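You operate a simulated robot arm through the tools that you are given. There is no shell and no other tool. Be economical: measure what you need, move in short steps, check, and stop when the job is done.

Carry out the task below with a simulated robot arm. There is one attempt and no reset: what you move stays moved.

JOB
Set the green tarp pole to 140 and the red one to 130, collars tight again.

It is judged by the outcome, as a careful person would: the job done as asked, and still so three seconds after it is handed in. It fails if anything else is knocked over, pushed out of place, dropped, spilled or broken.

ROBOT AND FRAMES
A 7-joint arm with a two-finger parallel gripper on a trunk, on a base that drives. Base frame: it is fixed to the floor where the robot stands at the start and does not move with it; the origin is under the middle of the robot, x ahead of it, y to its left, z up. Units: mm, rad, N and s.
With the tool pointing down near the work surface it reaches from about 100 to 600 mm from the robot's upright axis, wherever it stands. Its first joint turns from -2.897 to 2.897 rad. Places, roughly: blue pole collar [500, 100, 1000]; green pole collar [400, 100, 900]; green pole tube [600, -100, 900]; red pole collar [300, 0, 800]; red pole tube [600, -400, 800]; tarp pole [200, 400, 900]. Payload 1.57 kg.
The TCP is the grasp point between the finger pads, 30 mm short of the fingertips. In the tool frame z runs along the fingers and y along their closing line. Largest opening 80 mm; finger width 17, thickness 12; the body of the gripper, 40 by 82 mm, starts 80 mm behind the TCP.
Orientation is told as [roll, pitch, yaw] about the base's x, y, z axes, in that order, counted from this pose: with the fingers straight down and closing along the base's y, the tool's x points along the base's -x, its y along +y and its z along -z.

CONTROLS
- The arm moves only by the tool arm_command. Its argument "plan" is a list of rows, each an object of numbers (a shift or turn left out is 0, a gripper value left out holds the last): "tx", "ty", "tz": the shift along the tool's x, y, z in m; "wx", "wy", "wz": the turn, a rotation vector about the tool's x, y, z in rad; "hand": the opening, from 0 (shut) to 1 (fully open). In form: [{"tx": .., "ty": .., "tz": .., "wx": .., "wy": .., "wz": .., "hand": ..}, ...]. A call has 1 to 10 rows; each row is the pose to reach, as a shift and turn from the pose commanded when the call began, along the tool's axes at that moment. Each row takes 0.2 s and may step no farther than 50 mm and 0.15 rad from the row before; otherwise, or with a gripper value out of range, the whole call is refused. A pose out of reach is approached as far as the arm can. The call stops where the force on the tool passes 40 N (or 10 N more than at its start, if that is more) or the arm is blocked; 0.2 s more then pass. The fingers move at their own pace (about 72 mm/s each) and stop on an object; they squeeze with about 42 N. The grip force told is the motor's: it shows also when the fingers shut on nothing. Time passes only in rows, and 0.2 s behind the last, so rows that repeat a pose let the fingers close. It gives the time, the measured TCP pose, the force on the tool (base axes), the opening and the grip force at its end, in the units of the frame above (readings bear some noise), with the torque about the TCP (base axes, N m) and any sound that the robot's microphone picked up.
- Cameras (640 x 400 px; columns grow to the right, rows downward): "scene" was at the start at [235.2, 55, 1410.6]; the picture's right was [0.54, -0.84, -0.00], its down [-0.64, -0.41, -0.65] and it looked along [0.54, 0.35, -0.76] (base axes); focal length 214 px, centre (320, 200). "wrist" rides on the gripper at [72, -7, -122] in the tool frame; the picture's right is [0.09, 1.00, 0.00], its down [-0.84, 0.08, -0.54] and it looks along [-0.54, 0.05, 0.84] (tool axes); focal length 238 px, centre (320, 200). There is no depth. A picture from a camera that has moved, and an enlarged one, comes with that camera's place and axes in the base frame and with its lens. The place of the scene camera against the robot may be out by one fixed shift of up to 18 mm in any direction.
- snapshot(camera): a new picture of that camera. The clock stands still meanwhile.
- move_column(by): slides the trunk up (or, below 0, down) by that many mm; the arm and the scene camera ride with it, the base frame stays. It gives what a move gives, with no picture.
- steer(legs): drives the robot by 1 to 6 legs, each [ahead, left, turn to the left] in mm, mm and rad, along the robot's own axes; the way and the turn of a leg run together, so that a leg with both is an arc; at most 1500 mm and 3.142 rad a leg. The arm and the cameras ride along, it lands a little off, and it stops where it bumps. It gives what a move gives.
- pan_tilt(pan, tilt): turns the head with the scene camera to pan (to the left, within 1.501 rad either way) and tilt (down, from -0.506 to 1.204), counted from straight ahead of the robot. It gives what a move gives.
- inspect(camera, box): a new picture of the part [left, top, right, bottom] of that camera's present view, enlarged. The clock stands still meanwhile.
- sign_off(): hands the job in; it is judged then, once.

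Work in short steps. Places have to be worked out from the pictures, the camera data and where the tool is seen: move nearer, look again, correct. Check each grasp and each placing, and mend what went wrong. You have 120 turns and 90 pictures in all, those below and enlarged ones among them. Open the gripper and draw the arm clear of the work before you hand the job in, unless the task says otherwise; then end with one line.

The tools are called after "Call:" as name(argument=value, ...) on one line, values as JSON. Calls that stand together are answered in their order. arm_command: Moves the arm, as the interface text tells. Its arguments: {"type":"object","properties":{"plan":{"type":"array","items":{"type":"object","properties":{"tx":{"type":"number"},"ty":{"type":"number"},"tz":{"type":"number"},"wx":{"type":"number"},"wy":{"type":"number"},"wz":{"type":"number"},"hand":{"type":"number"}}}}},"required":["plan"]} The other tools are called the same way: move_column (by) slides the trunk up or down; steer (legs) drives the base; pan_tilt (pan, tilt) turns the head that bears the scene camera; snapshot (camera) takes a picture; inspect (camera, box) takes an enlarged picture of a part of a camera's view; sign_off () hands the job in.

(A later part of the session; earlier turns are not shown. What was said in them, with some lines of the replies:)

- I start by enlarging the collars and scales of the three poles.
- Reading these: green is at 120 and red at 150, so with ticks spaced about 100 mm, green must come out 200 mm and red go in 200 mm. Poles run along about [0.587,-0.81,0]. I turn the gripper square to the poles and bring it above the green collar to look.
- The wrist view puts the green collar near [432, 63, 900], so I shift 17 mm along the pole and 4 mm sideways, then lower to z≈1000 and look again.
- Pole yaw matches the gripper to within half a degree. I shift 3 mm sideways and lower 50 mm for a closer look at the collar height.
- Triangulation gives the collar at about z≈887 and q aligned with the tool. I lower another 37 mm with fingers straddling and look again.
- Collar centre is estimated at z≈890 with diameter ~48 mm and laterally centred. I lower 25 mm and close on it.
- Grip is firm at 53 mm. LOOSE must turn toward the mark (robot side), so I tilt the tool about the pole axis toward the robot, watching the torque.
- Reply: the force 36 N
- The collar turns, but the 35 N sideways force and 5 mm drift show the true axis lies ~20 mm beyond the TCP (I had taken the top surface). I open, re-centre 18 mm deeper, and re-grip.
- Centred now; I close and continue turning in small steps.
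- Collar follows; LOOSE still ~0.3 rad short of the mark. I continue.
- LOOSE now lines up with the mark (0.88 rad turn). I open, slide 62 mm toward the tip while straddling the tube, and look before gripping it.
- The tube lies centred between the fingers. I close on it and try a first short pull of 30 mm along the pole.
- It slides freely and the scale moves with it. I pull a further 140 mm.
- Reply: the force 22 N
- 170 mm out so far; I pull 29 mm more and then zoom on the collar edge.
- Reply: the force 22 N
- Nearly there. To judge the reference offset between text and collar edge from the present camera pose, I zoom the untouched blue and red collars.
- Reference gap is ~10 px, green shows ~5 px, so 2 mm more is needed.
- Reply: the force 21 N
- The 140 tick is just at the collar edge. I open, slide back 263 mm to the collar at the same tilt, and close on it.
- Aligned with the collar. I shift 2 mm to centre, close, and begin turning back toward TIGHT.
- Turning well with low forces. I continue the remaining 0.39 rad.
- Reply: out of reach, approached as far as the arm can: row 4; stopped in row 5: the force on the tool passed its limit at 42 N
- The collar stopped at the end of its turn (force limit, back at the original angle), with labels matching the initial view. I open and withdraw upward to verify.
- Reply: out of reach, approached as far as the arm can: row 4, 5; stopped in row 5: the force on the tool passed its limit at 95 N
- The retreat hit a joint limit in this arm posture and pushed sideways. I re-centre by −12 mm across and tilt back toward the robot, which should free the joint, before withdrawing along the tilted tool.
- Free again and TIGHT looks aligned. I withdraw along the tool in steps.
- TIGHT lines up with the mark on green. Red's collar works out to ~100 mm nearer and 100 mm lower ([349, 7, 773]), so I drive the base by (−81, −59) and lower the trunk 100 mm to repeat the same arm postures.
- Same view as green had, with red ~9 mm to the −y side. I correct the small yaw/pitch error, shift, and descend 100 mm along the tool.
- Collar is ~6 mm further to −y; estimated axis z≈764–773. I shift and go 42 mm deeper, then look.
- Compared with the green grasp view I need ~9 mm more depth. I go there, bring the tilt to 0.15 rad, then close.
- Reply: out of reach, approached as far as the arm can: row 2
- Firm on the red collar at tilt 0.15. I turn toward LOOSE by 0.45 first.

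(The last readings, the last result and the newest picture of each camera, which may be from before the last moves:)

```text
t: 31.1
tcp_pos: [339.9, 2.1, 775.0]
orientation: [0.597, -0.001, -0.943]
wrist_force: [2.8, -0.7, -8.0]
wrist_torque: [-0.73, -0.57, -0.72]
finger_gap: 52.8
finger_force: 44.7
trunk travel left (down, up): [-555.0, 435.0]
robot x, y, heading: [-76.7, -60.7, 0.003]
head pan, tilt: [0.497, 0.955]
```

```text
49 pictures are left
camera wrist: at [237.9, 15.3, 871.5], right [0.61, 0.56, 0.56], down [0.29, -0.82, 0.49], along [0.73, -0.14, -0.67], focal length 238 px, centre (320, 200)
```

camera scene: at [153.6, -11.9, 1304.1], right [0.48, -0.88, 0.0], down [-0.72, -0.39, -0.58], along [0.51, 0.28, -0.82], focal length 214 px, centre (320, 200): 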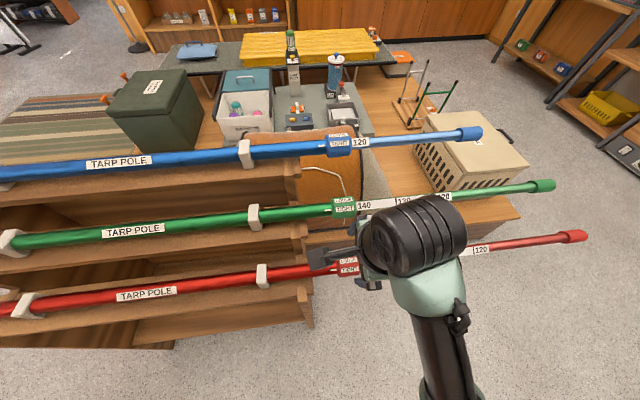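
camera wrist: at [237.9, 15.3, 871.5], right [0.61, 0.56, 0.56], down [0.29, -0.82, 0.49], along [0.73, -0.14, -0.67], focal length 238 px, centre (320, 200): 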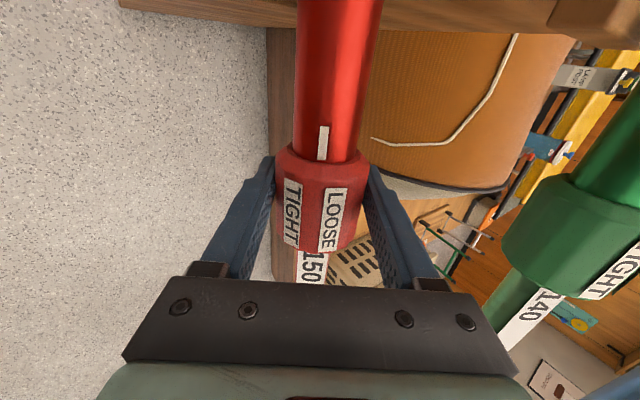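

Low forces and turning nicely. I continue the other 0.44 rad.

Call:
arm_command(plan=[{"wx": -0.1}, {"wx": -0.2}, {"wx": -0.3}, {"wx": -0.4}, {"wx": -0.44}, {"wx": -0.44}])

Call:
inspect(camera="wrist", box=[160, 80, 480, 280])

```text
t: 32.5
tcp_pos: [338.4, 1.4, 774.2]
orientation: [1.035, -0.002, -0.945]
wrist_force: [-11.6, -7.4, -11.2]
wrist_torque: [-0.56, 0.42, 0.07]
finger_gap: 53.2
finger_force: 45.1
trunk travel left (down, up): [-555.0, 435.0]
robot x, y, heading: [-75.7, -61.3, -0.001]
head pan, tilt: [0.497, 0.955]
```

```text
2.00 times, centred on (320, 180) of wrist
camera zoom: at [209.7, -5.2, 830.0], right [0.36, 0.37, 0.86], down [0.14, -0.93, 0.34], along [0.92, 0.0, -0.38], focal length 477 px, centre (320, 240)
```

zoom: 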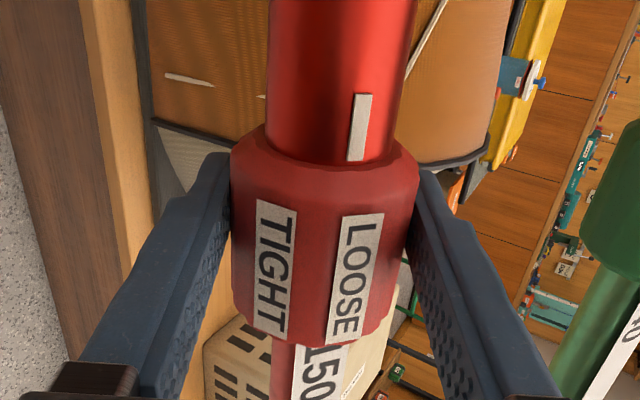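

LOOSE is aligned with the mark. I open and slide 262 mm out along the tube, straddling it.

Call:
arm_command(plan=[{"hand": 1}, {"hand": 1}, {"hand": 1}, {"tx": -0.04, "ty": -0.001}, {"tx": -0.085, "ty": -0.001}, {"tx": -0.13, "ty": -0.001}, {"tx": -0.175, "ty": -0.001}, {"tx": -0.22, "ty": 0.0}, {"tx": -0.262, "ty": 0.0}, {"tx": -0.262, "ty": 0.0}])

Call:
snapshot(camera="wrist")

Call:
inspect(camera="scene", box=[310, 230, 410, 292])

```text
t: 34.6
tcp_pos: [491.2, -208.8, 775.1]
orientation: [1.039, -0.002, -0.944]
wrist_force: [-0.5, -0.4, 0.6]
wrist_torque: [0.0, -0.03, 0.01]
finger_gap: 80.2
finger_force: 0.1
trunk travel left (down, up): [-555.0, 435.0]
robot x, y, heading: [-80.1, -58.8, 0.005]
head pan, tilt: [0.497, 0.955]
```

```text
47 pictures are left
camera wrist: at [362.1, -215.4, 830.8], right [0.35, 0.37, 0.86], down [0.14, -0.93, 0.34], along [0.92, 0.0, -0.38], focal length 238 px, centre (320, 200)
```

wrist: 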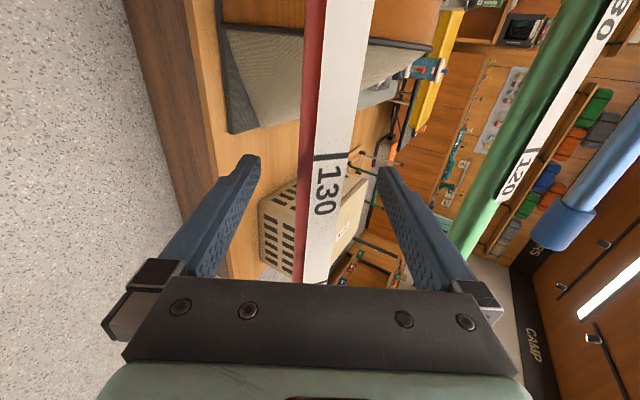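

```text
6.40 times, centred on (360, 261) of scene
camera zoom: at [153.5, -11.8, 1304.1], right [0.48, -0.88, 0.0], down [-0.72, -0.39, -0.58], along [0.51, 0.28, -0.82], focal length 1373 px, centre (64, -190)
```

zoom: 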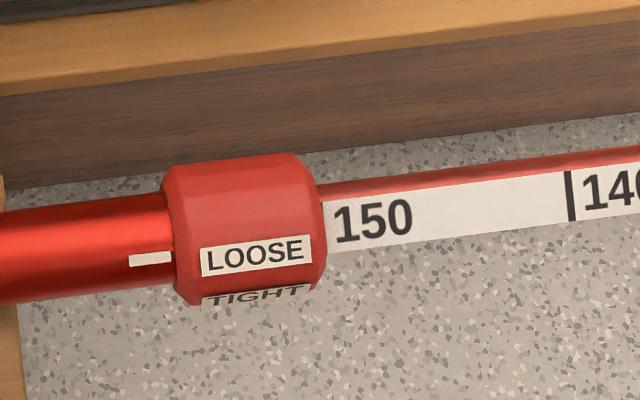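

Tube is centred between the fingers, 130 mark near the pads. I close and push in 100 mm.

Call:
arm_command(plan=[{"hand": 0}, {"hand": 0}, {"hand": 0}, {"hand": 0}, {"tx": 0.02}, {"tx": 0.05}, {"tx": 0.08}, {"tx": 0.1}, {"tx": 0.1}])

Call:
snapshot(camera="scene")

```text
t: 36.6
tcp_pos: [433.6, -128.0, 775.0]
orientation: [1.039, -0.002, -0.945]
wrist_force: [-0.1, 0.1, 0.8]
wrist_torque: [0.0, 0.02, 0.01]
finger_gap: 0.0
finger_force: 21.6
trunk travel left (down, up): [-555.0, 435.0]
robot x, y, heading: [-79.7, -59.6, -0.002]
head pan, tilt: [0.497, 0.955]
```

```text
45 pictures are left
camera scene: at [153.7, -12.0, 1304.0], right [0.48, -0.88, 0.0], down [-0.72, -0.39, -0.58], along [0.51, 0.28, -0.82], focal length 214 px, centre (320, 200)
```

scene: 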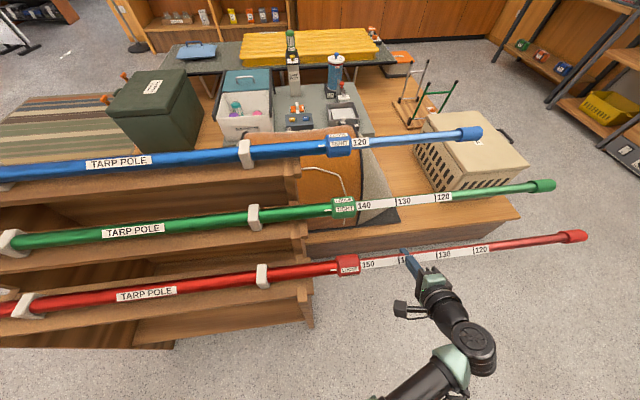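

The fingers shut on nothing, so the tube isn't at the TCP depth here. I look from the wrist before doing anything else.

Call:
snapshot(camera="wrist")

Call:
inspect(camera="scene", box=[340, 220, 500, 320])

```text
44 pictures are left
camera wrist: at [304.2, -134.3, 830.6], right [0.35, 0.37, 0.86], down [0.14, -0.93, 0.34], along [0.92, 0.0, -0.38], focal length 238 px, centre (320, 200)
```

wrist: 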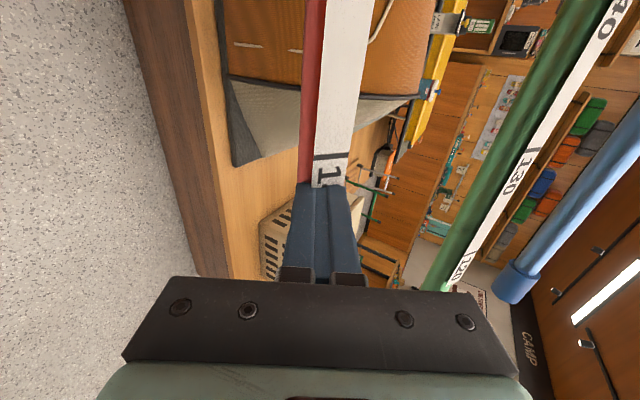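

```text
4.00 times, centred on (420, 270) of scene
camera zoom: at [153.7, -12.0, 1304.0], right [0.48, -0.88, 0.0], down [-0.72, -0.39, -0.58], along [0.51, 0.28, -0.82], focal length 858 px, centre (-80, -80)
```

zoom: 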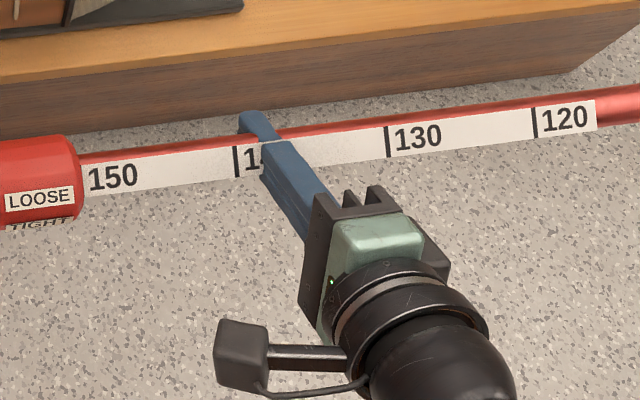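

I zoom in on the fingertips to see whether they are over or under the tube.

Call:
inspect(camera="scene", box=[385, 235, 435, 266])

Call:
inspect(camera="wrist", box=[260, 140, 380, 215])

```text
12.80 times, centred on (410, 250) of scene
camera zoom: at [153.7, -12.0, 1304.0], right [0.48, -0.88, 0.0], down [-0.72, -0.39, -0.58], along [0.51, 0.28, -0.82], focal length 2745 px, centre (-832, -446)
```

zoom: 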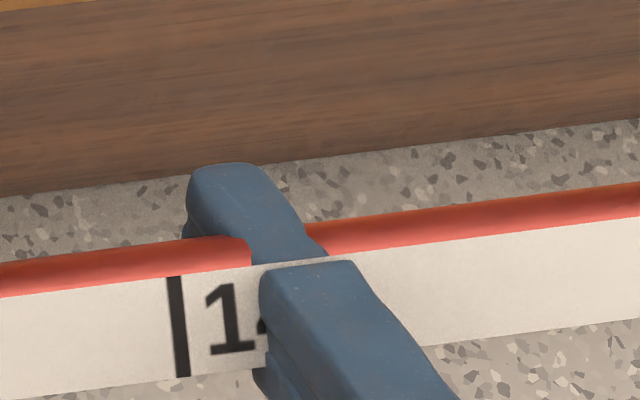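

```text
5.33 times, centred on (320, 178) of wrist
camera zoom: at [304.2, -134.3, 830.6], right [0.35, 0.37, 0.86], down [0.14, -0.93, 0.34], along [0.92, 0.0, -0.38], focal length 1271 px, centre (320, 320)
```

zoom: 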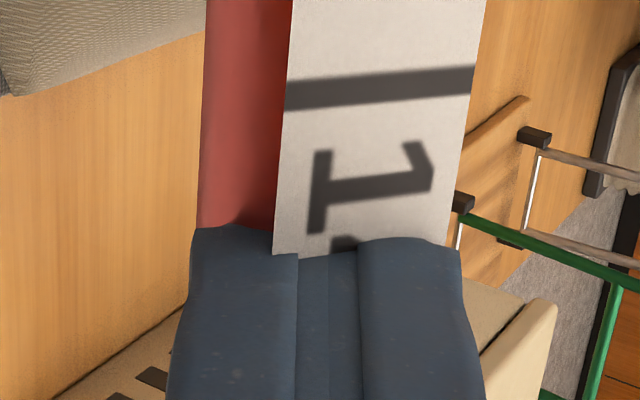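

The fingers passed into the tube graphically with no contact, and the tube hasn't moved (150 still at the edge), so that stretch isn't graspable; the listed "red pole tube" place is nearer the tip. I open, back off, and drive the base along the pole toward the tip.

Call:
arm_command(plan=[{"hand": 1}, {"hand": 1}, {"hand": 1}, {"hand": 1}, {"tz": -0.04}, {"tz": -0.08}, {"tz": -0.1}])

Call:
snapshot(camera="scene")

```text
t: 38.2
tcp_pos: [364.7, -180.0, 826.6]
orientation: [1.04, -0.002, -0.942]
wrist_force: [0.6, -0.2, -0.7]
wrist_torque: [0.0, 0.01, -0.03]
finger_gap: 79.8
finger_force: 0.0
trunk travel left (down, up): [-555.0, 435.0]
robot x, y, heading: [-74.1, -60.0, -0.004]
head pan, tilt: [0.497, 0.955]
```

```text
40 pictures are left
camera scene: at [153.6, -11.9, 1304.0], right [0.48, -0.88, 0.0], down [-0.72, -0.39, -0.58], along [0.51, 0.28, -0.82], focal length 214 px, centre (320, 200)
```

scene: 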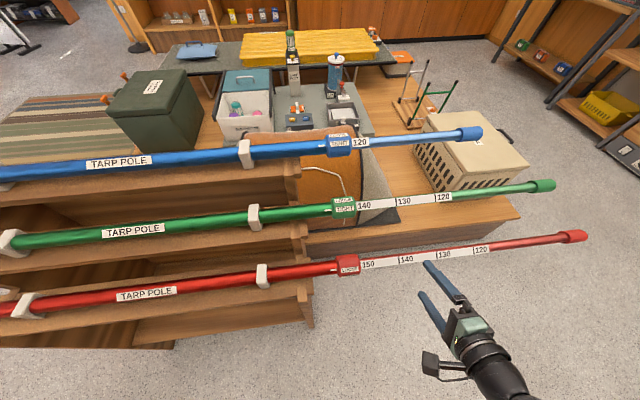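

Arm is clear and the pole unharmed. Before driving right I check the floor there with the head camera.

Call:
pan_tilt(pan=-0.9, tilt=0.8)

Call:
snapshot(camera="scene")

```text
t: 39.8
tcp_pos: [364.4, -178.1, 827.2]
orientation: [1.041, -0.001, -0.946]
wrist_force: [-0.3, -0.6, 0.1]
wrist_torque: [0.02, 0.04, -0.01]
finger_gap: 79.9
finger_force: 0.0
trunk travel left (down, up): [-555.0, 435.0]
robot x, y, heading: [-78.0, -57.8, -0.004]
head pan, tilt: [-0.901, 0.799]
```

```text
39 pictures are left
camera scene: at [140.1, -109.6, 1316.0], right [-0.78, -0.62, 0.0], down [-0.45, 0.56, -0.7], along [0.43, -0.55, -0.72], focal length 214 px, centre (320, 200)
```

scene: 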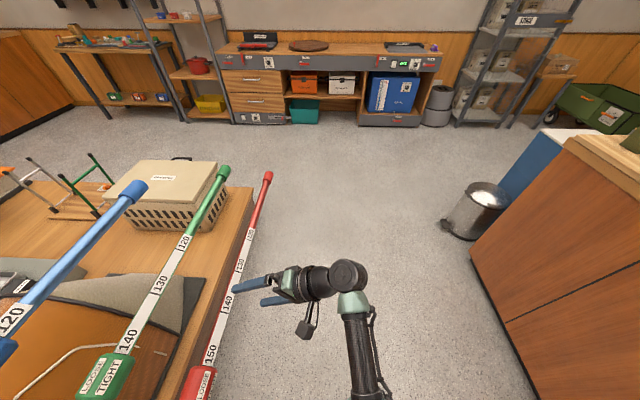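

The floor toward the tip is clear. I drive 240 mm parallel to the pole.

Call:
steer(legs=[[141, -194, 0]])

Call:
snapshot(camera="wrist")

Call:
snapshot(camera="scene")

```text
t: 41.6
tcp_pos: [505.1, -377.6, 826.2]
orientation: [1.04, -0.001, -0.947]
wrist_force: [-0.5, -0.2, -0.3]
wrist_torque: [-0.02, 0.03, 0.04]
finger_gap: 80.2
finger_force: 0.1
trunk travel left (down, up): [-555.0, 435.0]
robot x, y, heading: [57.9, -258.4, 0.003]
head pan, tilt: [-0.901, 0.799]
```

```text
38 pictures are left
camera wrist: at [375.6, -384.8, 882.2], right [0.35, 0.37, 0.86], down [0.14, -0.93, 0.34], along [0.92, 0.0, -0.38], focal length 238 px, centre (320, 200)
```

wrist: 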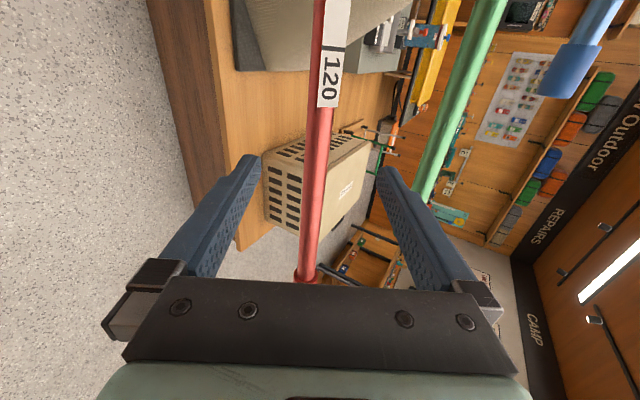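

```text
37 pictures are left
camera scene: at [280.6, -308.6, 1315.9], right [-0.79, -0.62, 0.0], down [-0.44, 0.56, -0.7], along [0.43, -0.55, -0.72], focal length 214 px, centre (320, 200)
```

scene: 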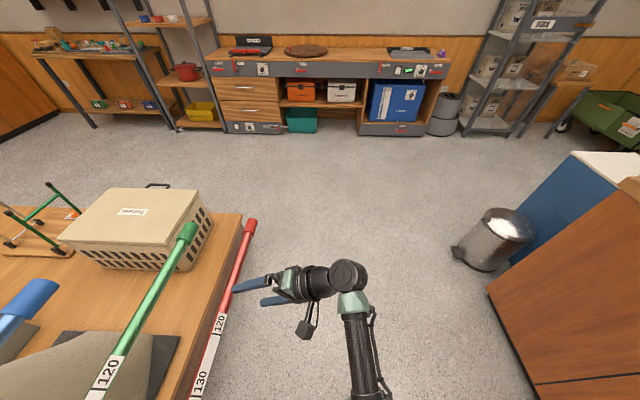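

The tube tip is at q≈762. I move 60 mm further toward it, advance 100 mm, and close on the bare tube.

Call:
arm_command(plan=[{"tx": -0.03, "ty": -0.001}, {"tx": -0.06, "ty": -0.001, "tz": 0.02}, {"tx": -0.06, "ty": -0.001, "tz": 0.06}, {"tx": -0.06, "ty": -0.001, "tz": 0.1}, {"tx": -0.06, "ty": -0.001, "tz": 0.1, "hand": 0}, {"tx": -0.06, "ty": -0.001, "tz": 0.1, "hand": 0}, {"tx": -0.06, "ty": -0.001, "tz": 0.1, "hand": 0}, {"tx": -0.06, "ty": -0.001, "tz": 0.1, "hand": 0}])

Call:
snapshot(camera="wrist")

```text
t: 43.4
tcp_pos: [609.9, -378.3, 774.1]
orientation: [1.041, 0.001, -0.947]
wrist_force: [1.5, 2.6, -1.3]
wrist_torque: [0.33, -0.22, -0.52]
finger_gap: 32.3
finger_force: 40.3
trunk travel left (down, up): [-555.0, 435.0]
robot x, y, heading: [62.7, -261.1, -0.004]
head pan, tilt: [-0.901, 0.799]
```

```text
36 pictures are left
camera wrist: at [480.8, -382.9, 829.9], right [0.35, 0.37, 0.86], down [0.14, -0.93, 0.34], along [0.92, 0.0, -0.38], focal length 238 px, centre (320, 200)
```

wrist: 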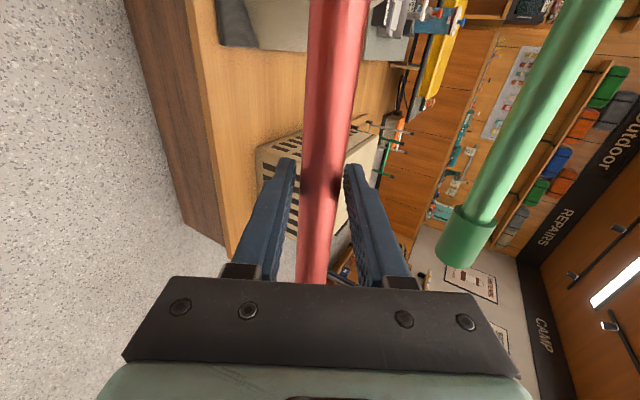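

Firm grip on the tube (32 mm). I push in 170 mm in steps.

Call:
arm_command(plan=[{"tx": 0.02}, {"tx": 0.045}, {"tx": 0.07}, {"tx": 0.095}, {"tx": 0.12, "ty": -0.001}, {"tx": 0.145, "ty": -0.001}, {"tx": 0.17, "ty": -0.001}, {"tx": 0.17, "ty": -0.001}])

Call:
pan_tilt(pan=0.7, tilt=0.955)

Call:
snapshot(camera="scene")

```text
t: 45.2
tcp_pos: [508.2, -237.7, 775.4]
orientation: [1.044, -0.002, -0.947]
wrist_force: [0.6, 1.5, 7.6]
wrist_torque: [0.49, -0.13, -1.03]
finger_gap: 32.0
finger_force: 40.7
trunk travel left (down, up): [-555.0, 435.0]
robot x, y, heading: [57.4, -258.3, -0.001]
head pan, tilt: [-0.901, 0.799]
```

```text
t: 46.8
tcp_pos: [510.4, -238.3, 773.7]
orientation: [1.045, 0.0, -0.945]
wrist_force: [2.6, 2.4, 13.9]
wrist_torque: [0.71, 0.05, -0.21]
finger_gap: 32.4
finger_force: 40.6
trunk travel left (down, up): [-555.0, 435.0]
robot x, y, heading: [61.2, -255.2, -0.004]
head pan, tilt: [0.7, 0.955]
```

```text
35 pictures are left
camera scene: at [285.1, -198.3, 1304.3], right [0.64, -0.77, 0.0], down [-0.63, -0.52, -0.58], along [0.44, 0.37, -0.82], focal length 214 px, centre (320, 200)
```

scene: 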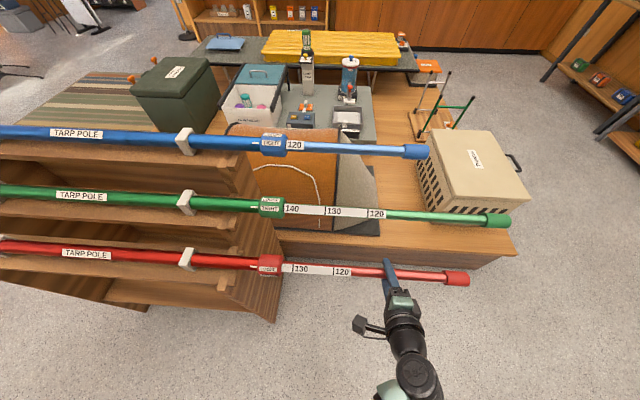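

Red is moving in properly. I push another 27 mm and zoom on the collar edges.

Call:
arm_command(plan=[{"tx": 0.014}, {"tx": 0.027}, {"tx": 0.027}])

Call:
inspect(camera="scene", box=[250, 250, 310, 287])

Call:
inspect(camera="scene", box=[250, 190, 310, 227])

Call:
inspect(camera="scene", box=[250, 128, 310, 165])

```text
t: 47.6
tcp_pos: [494.4, -216.7, 773.1]
orientation: [1.043, -0.002, -0.946]
wrist_force: [5.8, 2.0, 10.6]
wrist_torque: [0.63, -0.12, -0.8]
finger_gap: 32.3
finger_force: 40.7
trunk travel left (down, up): [-555.0, 435.0]
robot x, y, heading: [60.7, -260.4, -0.005]
head pan, tilt: [0.7, 0.955]
```

```text
10.67 times, centred on (280, 268) of scene
camera zoom: at [285.5, -198.3, 1304.1], right [0.64, -0.77, 0.0], down [-0.63, -0.52, -0.58], along [0.44, 0.37, -0.82], focal length 2288 px, centre (747, -531)
```

zoom: 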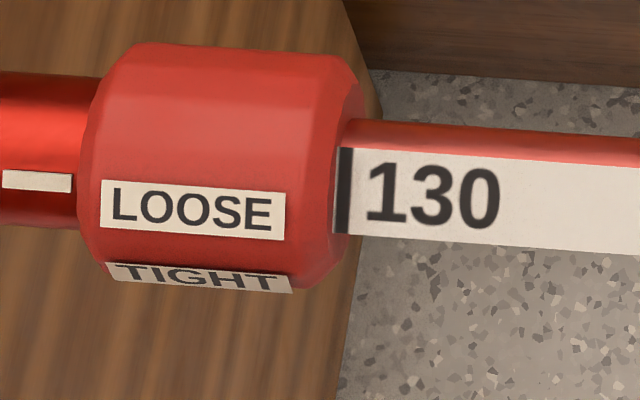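

```text
10.67 times, centred on (280, 208) of scene
camera zoom: at [285.5, -198.3, 1304.1], right [0.64, -0.77, 0.0], down [-0.63, -0.52, -0.58], along [0.44, 0.37, -0.82], focal length 2288 px, centre (747, 109)
```

zoom: 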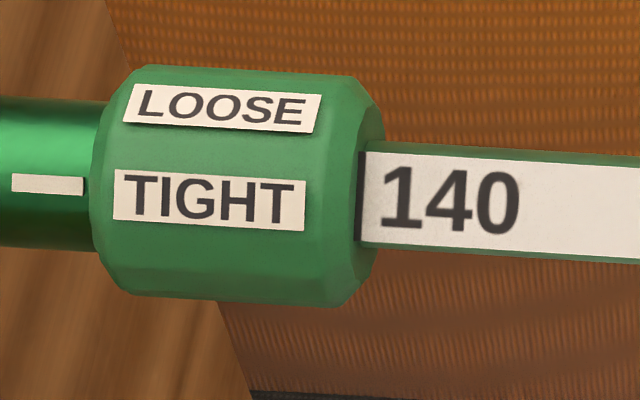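

```text
10.67 times, centred on (280, 146) of scene
camera zoom: at [285.5, -198.3, 1304.1], right [0.64, -0.77, 0.0], down [-0.63, -0.52, -0.58], along [0.44, 0.37, -0.82], focal length 2288 px, centre (747, 771)
```

zoom: 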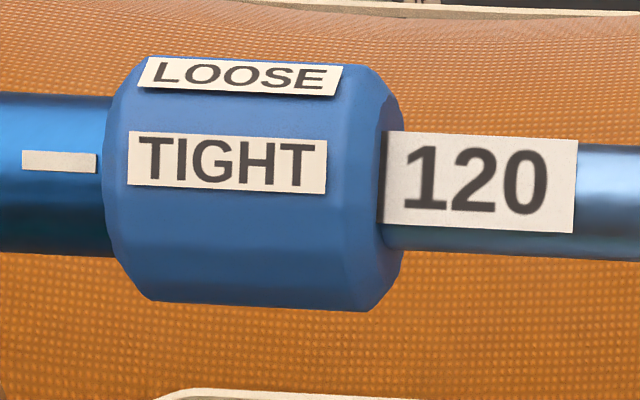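

Green's 140 sits exactly like blue's untouched reference. Red still shows the full tick, so I push 2.5 mm more.

Call:
arm_command(plan=[{"tx": 0.0025}, {"tx": 0.0025}, {"tx": 0.0025}])

Call:
inspect(camera="scene", box=[250, 250, 310, 287])

```text
t: 48.4
tcp_pos: [492.5, -215.1, 774.1]
orientation: [1.038, -0.002, -0.947]
wrist_force: [5.2, 2.5, 8.0]
wrist_torque: [0.48, -0.04, -0.91]
finger_gap: 32.2
finger_force: 39.9
trunk travel left (down, up): [-555.0, 435.0]
robot x, y, heading: [59.1, -261.3, -0.01]
head pan, tilt: [0.7, 0.955]
```

```text
10.67 times, centred on (280, 268) of scene
camera zoom: at [285.7, -198.2, 1304.1], right [0.64, -0.77, 0.0], down [-0.63, -0.52, -0.58], along [0.44, 0.37, -0.82], focal length 2288 px, centre (747, -531)
```

zoom: 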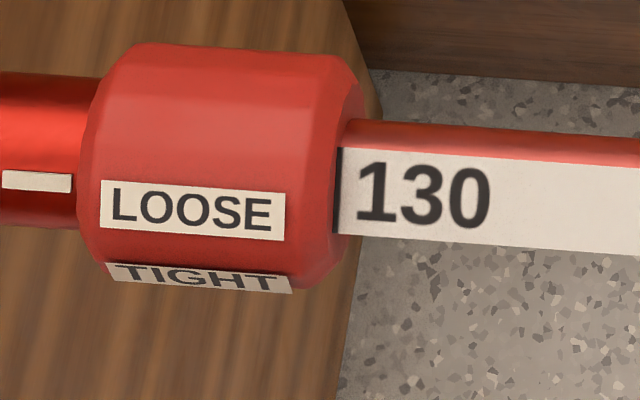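

130 now sits like the reference. I open, back off 100 mm, and drive back to the collar station.

Call:
arm_command(plan=[{"hand": 1}, {"hand": 1}, {"hand": 1}, {"tz": -0.04}, {"tz": -0.08}, {"tz": -0.1}])

Call:
steer(legs=[[-141, 194, 0]])

Call:
snapshot(camera="wrist")

```text
t: 49.8
tcp_pos: [420.4, -267.5, 823.5]
orientation: [1.039, -0.002, -0.946]
wrist_force: [0.3, 0.7, 0.1]
wrist_torque: [0.0, 0.01, 0.0]
finger_gap: 79.9
finger_force: 0.0
trunk travel left (down, up): [-555.0, 435.0]
robot x, y, heading: [62.9, -257.8, -0.004]
head pan, tilt: [0.7, 0.955]
```

```text
t: 51.6
tcp_pos: [280.3, -72.2, 824.5]
orientation: [1.04, -0.003, -0.947]
wrist_force: [0.2, 0.7, -0.3]
wrist_torque: [0.01, -0.03, 0.0]
finger_gap: 80.1
finger_force: 0.0
trunk travel left (down, up): [-555.0, 435.0]
robot x, y, heading: [-83.1, -64.6, -0.0]
head pan, tilt: [0.7, 0.955]
```

```text
30 pictures are left
camera wrist: at [151.3, -79.5, 880.1], right [0.35, 0.37, 0.86], down [0.14, -0.93, 0.34], along [0.92, 0.0, -0.38], focal length 238 px, centre (320, 200)
```

wrist: 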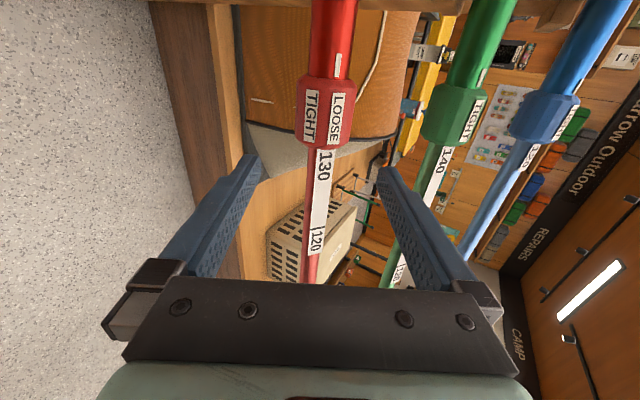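

I line up with the collar (25 mm along, 3 mm across) and advance most of the way, then look.

Call:
arm_command(plan=[{"tx": 0.025, "ty": 0.003}, {"tx": 0.025, "ty": 0.003, "tz": 0.04}, {"tx": 0.025, "ty": 0.003, "tz": 0.08}, {"tx": 0.025, "ty": 0.003, "tz": 0.104}])

Call:
snapshot(camera="wrist")

```text
t: 52.6
tcp_pos: [340.8, 0.1, 775.1]
orientation: [1.042, -0.002, -0.949]
wrist_force: [0.8, -0.2, 0.2]
wrist_torque: [-0.01, 0.01, -0.02]
finger_gap: 80.0
finger_force: 0.1
trunk travel left (down, up): [-555.0, 435.0]
robot x, y, heading: [-79.0, -69.5, -0.002]
head pan, tilt: [0.7, 0.955]
```

```text
29 pictures are left
camera wrist: at [212.1, -6.8, 830.1], right [0.35, 0.37, 0.86], down [0.14, -0.93, 0.34], along [0.92, 0.0, -0.38], focal length 238 px, centre (320, 200)
```

wrist: 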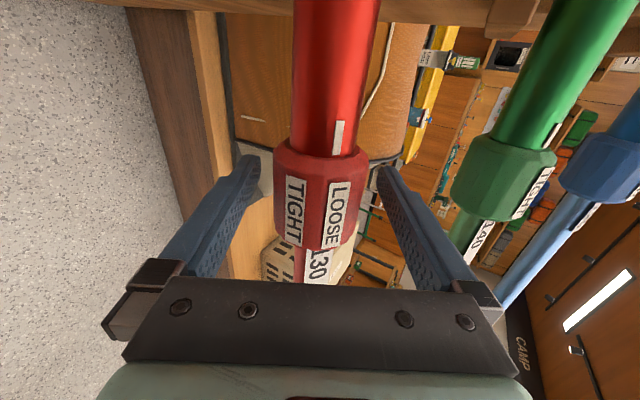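

Collar is centred. I close and turn back toward TIGHT.

Call:
arm_command(plan=[{"hand": 0}, {"hand": 0}, {"hand": 0}, {"wx": 0.1}, {"wx": 0.2}, {"wx": 0.3}, {"wx": 0.4}, {"wx": 0.5}, {"wx": 0.5}])

Call:
arm_command(plan=[{"wx": 0.1}, {"wx": 0.2}, {"wx": 0.3}, {"wx": 0.37}, {"wx": 0.37}])

Call:
inspect(camera="wrist", box=[160, 80, 480, 280])

```text
t: 54.6
tcp_pos: [341.6, -1.1, 774.2]
orientation: [0.541, -0.003, -0.949]
wrist_force: [11.4, -4.9, -4.7]
wrist_torque: [0.16, 0.15, 0.27]
finger_gap: 53.1
finger_force: 44.4
trunk travel left (down, up): [-555.0, 435.0]
robot x, y, heading: [-82.3, -61.9, -0.003]
head pan, tilt: [0.7, 0.955]
```

```text
t: 55.8
tcp_pos: [341.1, 0.8, 774.8]
orientation: [0.174, -0.002, -0.947]
wrist_force: [13.3, -3.6, 6.0]
wrist_torque: [0.04, -0.31, 0.11]
finger_gap: 52.9
finger_force: 45.0
trunk travel left (down, up): [-555.0, 435.0]
robot x, y, heading: [-82.4, -64.2, -0.007]
head pan, tilt: [0.7, 0.955]
```

```text
2.00 times, centred on (320, 180) of wrist
camera zoom: at [278.3, 41.8, 893.1], right [0.74, 0.65, 0.17], down [0.47, -0.69, 0.55], along [0.47, -0.33, -0.82], focal length 477 px, centre (320, 240)
```

zoom: 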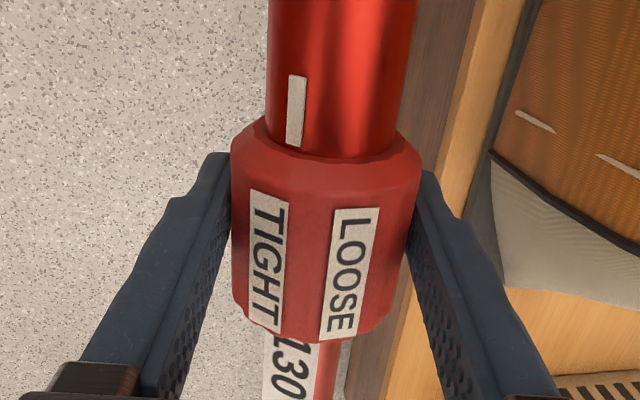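

Almost aligned (≈0.03 short). I turn the last 0.03 rad to seat it firmly.

Call:
arm_command(plan=[{"wx": 0.02}, {"wx": 0.035}, {"wx": 0.035}])

Call:
inspect(camera="wrist", box=[160, 80, 480, 280])

```text
t: 56.6
tcp_pos: [341.3, 0.6, 775.0]
orientation: [0.142, -0.003, -0.948]
wrist_force: [15.5, -0.9, 8.5]
wrist_torque: [0.79, -0.52, 0.09]
finger_gap: 52.9
finger_force: 45.4
trunk travel left (down, up): [-555.0, 435.0]
robot x, y, heading: [-85.1, -64.6, -0.002]
head pan, tilt: [0.7, 0.955]
```

```text
2.00 times, centred on (320, 180) of wrist
camera zoom: at [281.5, 44.3, 893.8], right [0.75, 0.65, 0.14], down [0.49, -0.68, 0.55], along [0.45, -0.34, -0.82], focal length 477 px, centre (320, 240)
```

zoom: 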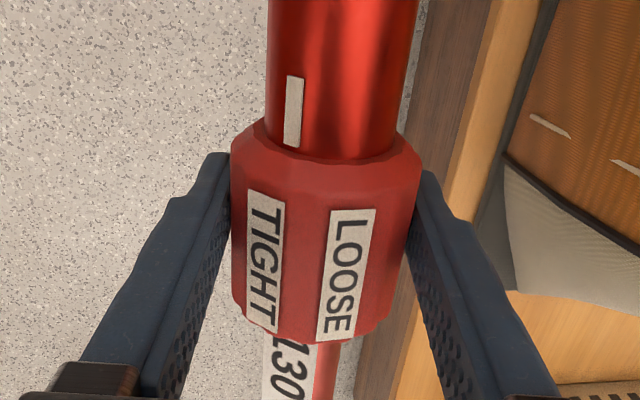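

Torque rises, so it's seated. I open, tilt back 0.2 rad to keep clear of the joint limit, then withdraw along the tool.

Call:
arm_command(plan=[{"hand": 1}, {"hand": 1}, {"hand": 1}, {"wx": -0.1}, {"wx": -0.2}, {"wx": -0.2}])

Call:
arm_command(plan=[{"tz": -0.03}, {"tz": -0.07}, {"tz": -0.11}, {"tz": -0.15}, {"tz": -0.18}])

Call:
steer(legs=[[-80, -58, 0]])

Call:
snapshot(camera="scene")

```text
t: 58.0
tcp_pos: [341.0, 0.8, 774.9]
orientation: [0.336, -0.003, -0.949]
wrist_force: [0.3, -0.3, -1.2]
wrist_torque: [0.02, 0.01, -0.03]
finger_gap: 80.0
finger_force: 0.1
trunk travel left (down, up): [-555.0, 435.0]
robot x, y, heading: [-79.2, -65.1, -0.0]
head pan, tilt: [0.7, 0.955]
```

```text
t: 59.2
tcp_pos: [321.1, -11.5, 840.6]
orientation: [0.336, -0.003, -0.947]
wrist_force: [0.0, -0.4, 0.5]
wrist_torque: [0.02, -0.03, 0.0]
finger_gap: 79.9
finger_force: 0.1
out of reach, approached as far as the arm can: row 3, 4, 5
trunk travel left (down, up): [-555.0, 435.0]
robot x, y, heading: [-79.1, -68.7, -0.007]
head pan, tilt: [0.7, 0.955]
```

```text
t: 60.4
tcp_pos: [241.0, -70.8, 840.8]
orientation: [0.337, -0.002, -0.95]
wrist_force: [-1.2, -0.1, 0.3]
wrist_torque: [0.03, 0.02, -0.02]
finger_gap: 80.0
finger_force: 0.0
trunk travel left (down, up): [-555.0, 435.0]
robot x, y, heading: [-162.5, -121.1, -0.01]
head pan, tilt: [0.7, 0.955]
```

```text
26 pictures are left
camera scene: at [64.5, -63.1, 1304.2], right [0.64, -0.77, 0.0], down [-0.63, -0.52, -0.58], along [0.44, 0.37, -0.82], focal length 214 px, centre (320, 200)
```

scene: 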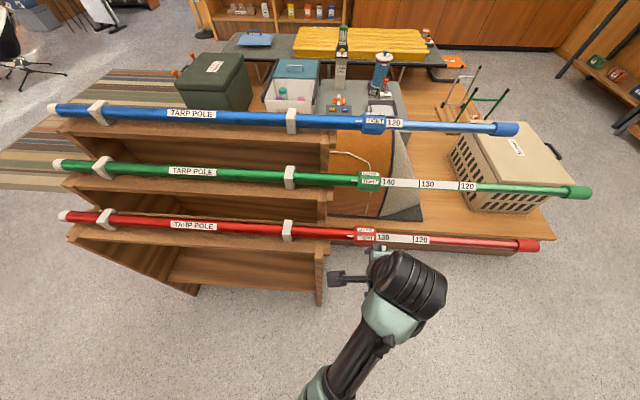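

Arm is clear and everything looks in place. I zoom on red and green once more.

Call:
inspect(camera="scene", box=[340, 215, 410, 259])

Call:
inspect(camera="scene", box=[340, 160, 410, 204])

```text
9.09 times, centred on (375, 237) of scene
camera zoom: at [64.5, -63.1, 1304.2], right [0.64, -0.77, 0.0], down [-0.63, -0.52, -0.58], along [0.44, 0.37, -0.82], focal length 1950 px, centre (-180, -136)
```

zoom: 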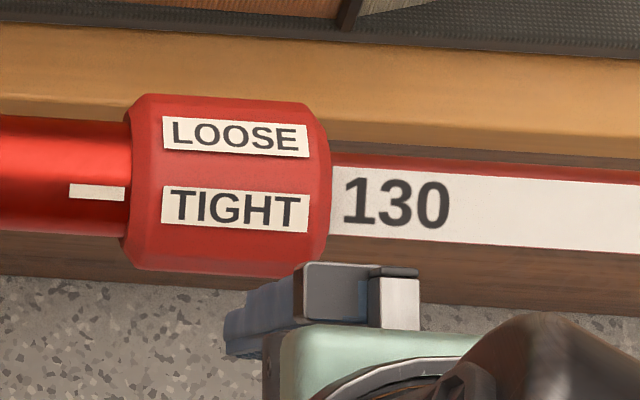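

```text
9.09 times, centred on (375, 182) of scene
camera zoom: at [64.5, -63.1, 1304.2], right [0.64, -0.77, 0.0], down [-0.63, -0.52, -0.58], along [0.44, 0.37, -0.82], focal length 1950 px, centre (-180, 364)
```

zoom: 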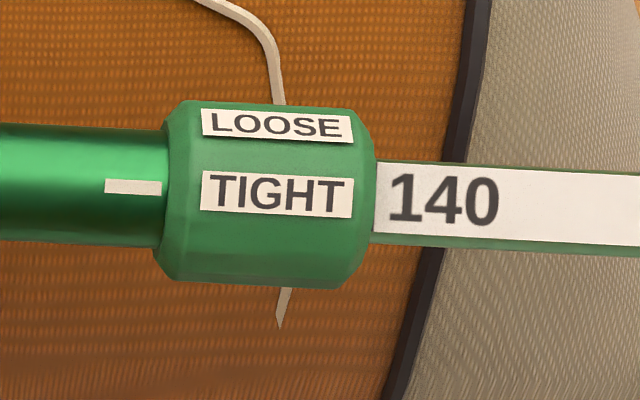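

Both poles read correctly at the collar edge, both TIGHT labels line up with their marks, and the gripper is open and clear. I hand the job in.

Call:
sign_off()

```text
The job is handed in.
```

The green tarp pole is set to 140 and the red one to 130. Both collars are turned back to TIGHT, the gripper is open and the arm is clear of the work. While backing off the green collar, the arm once pushed sideways with a 95 N force. Afterwards the pole was still in its clips and read 140 and TIGHT, and nothing else looked moved.
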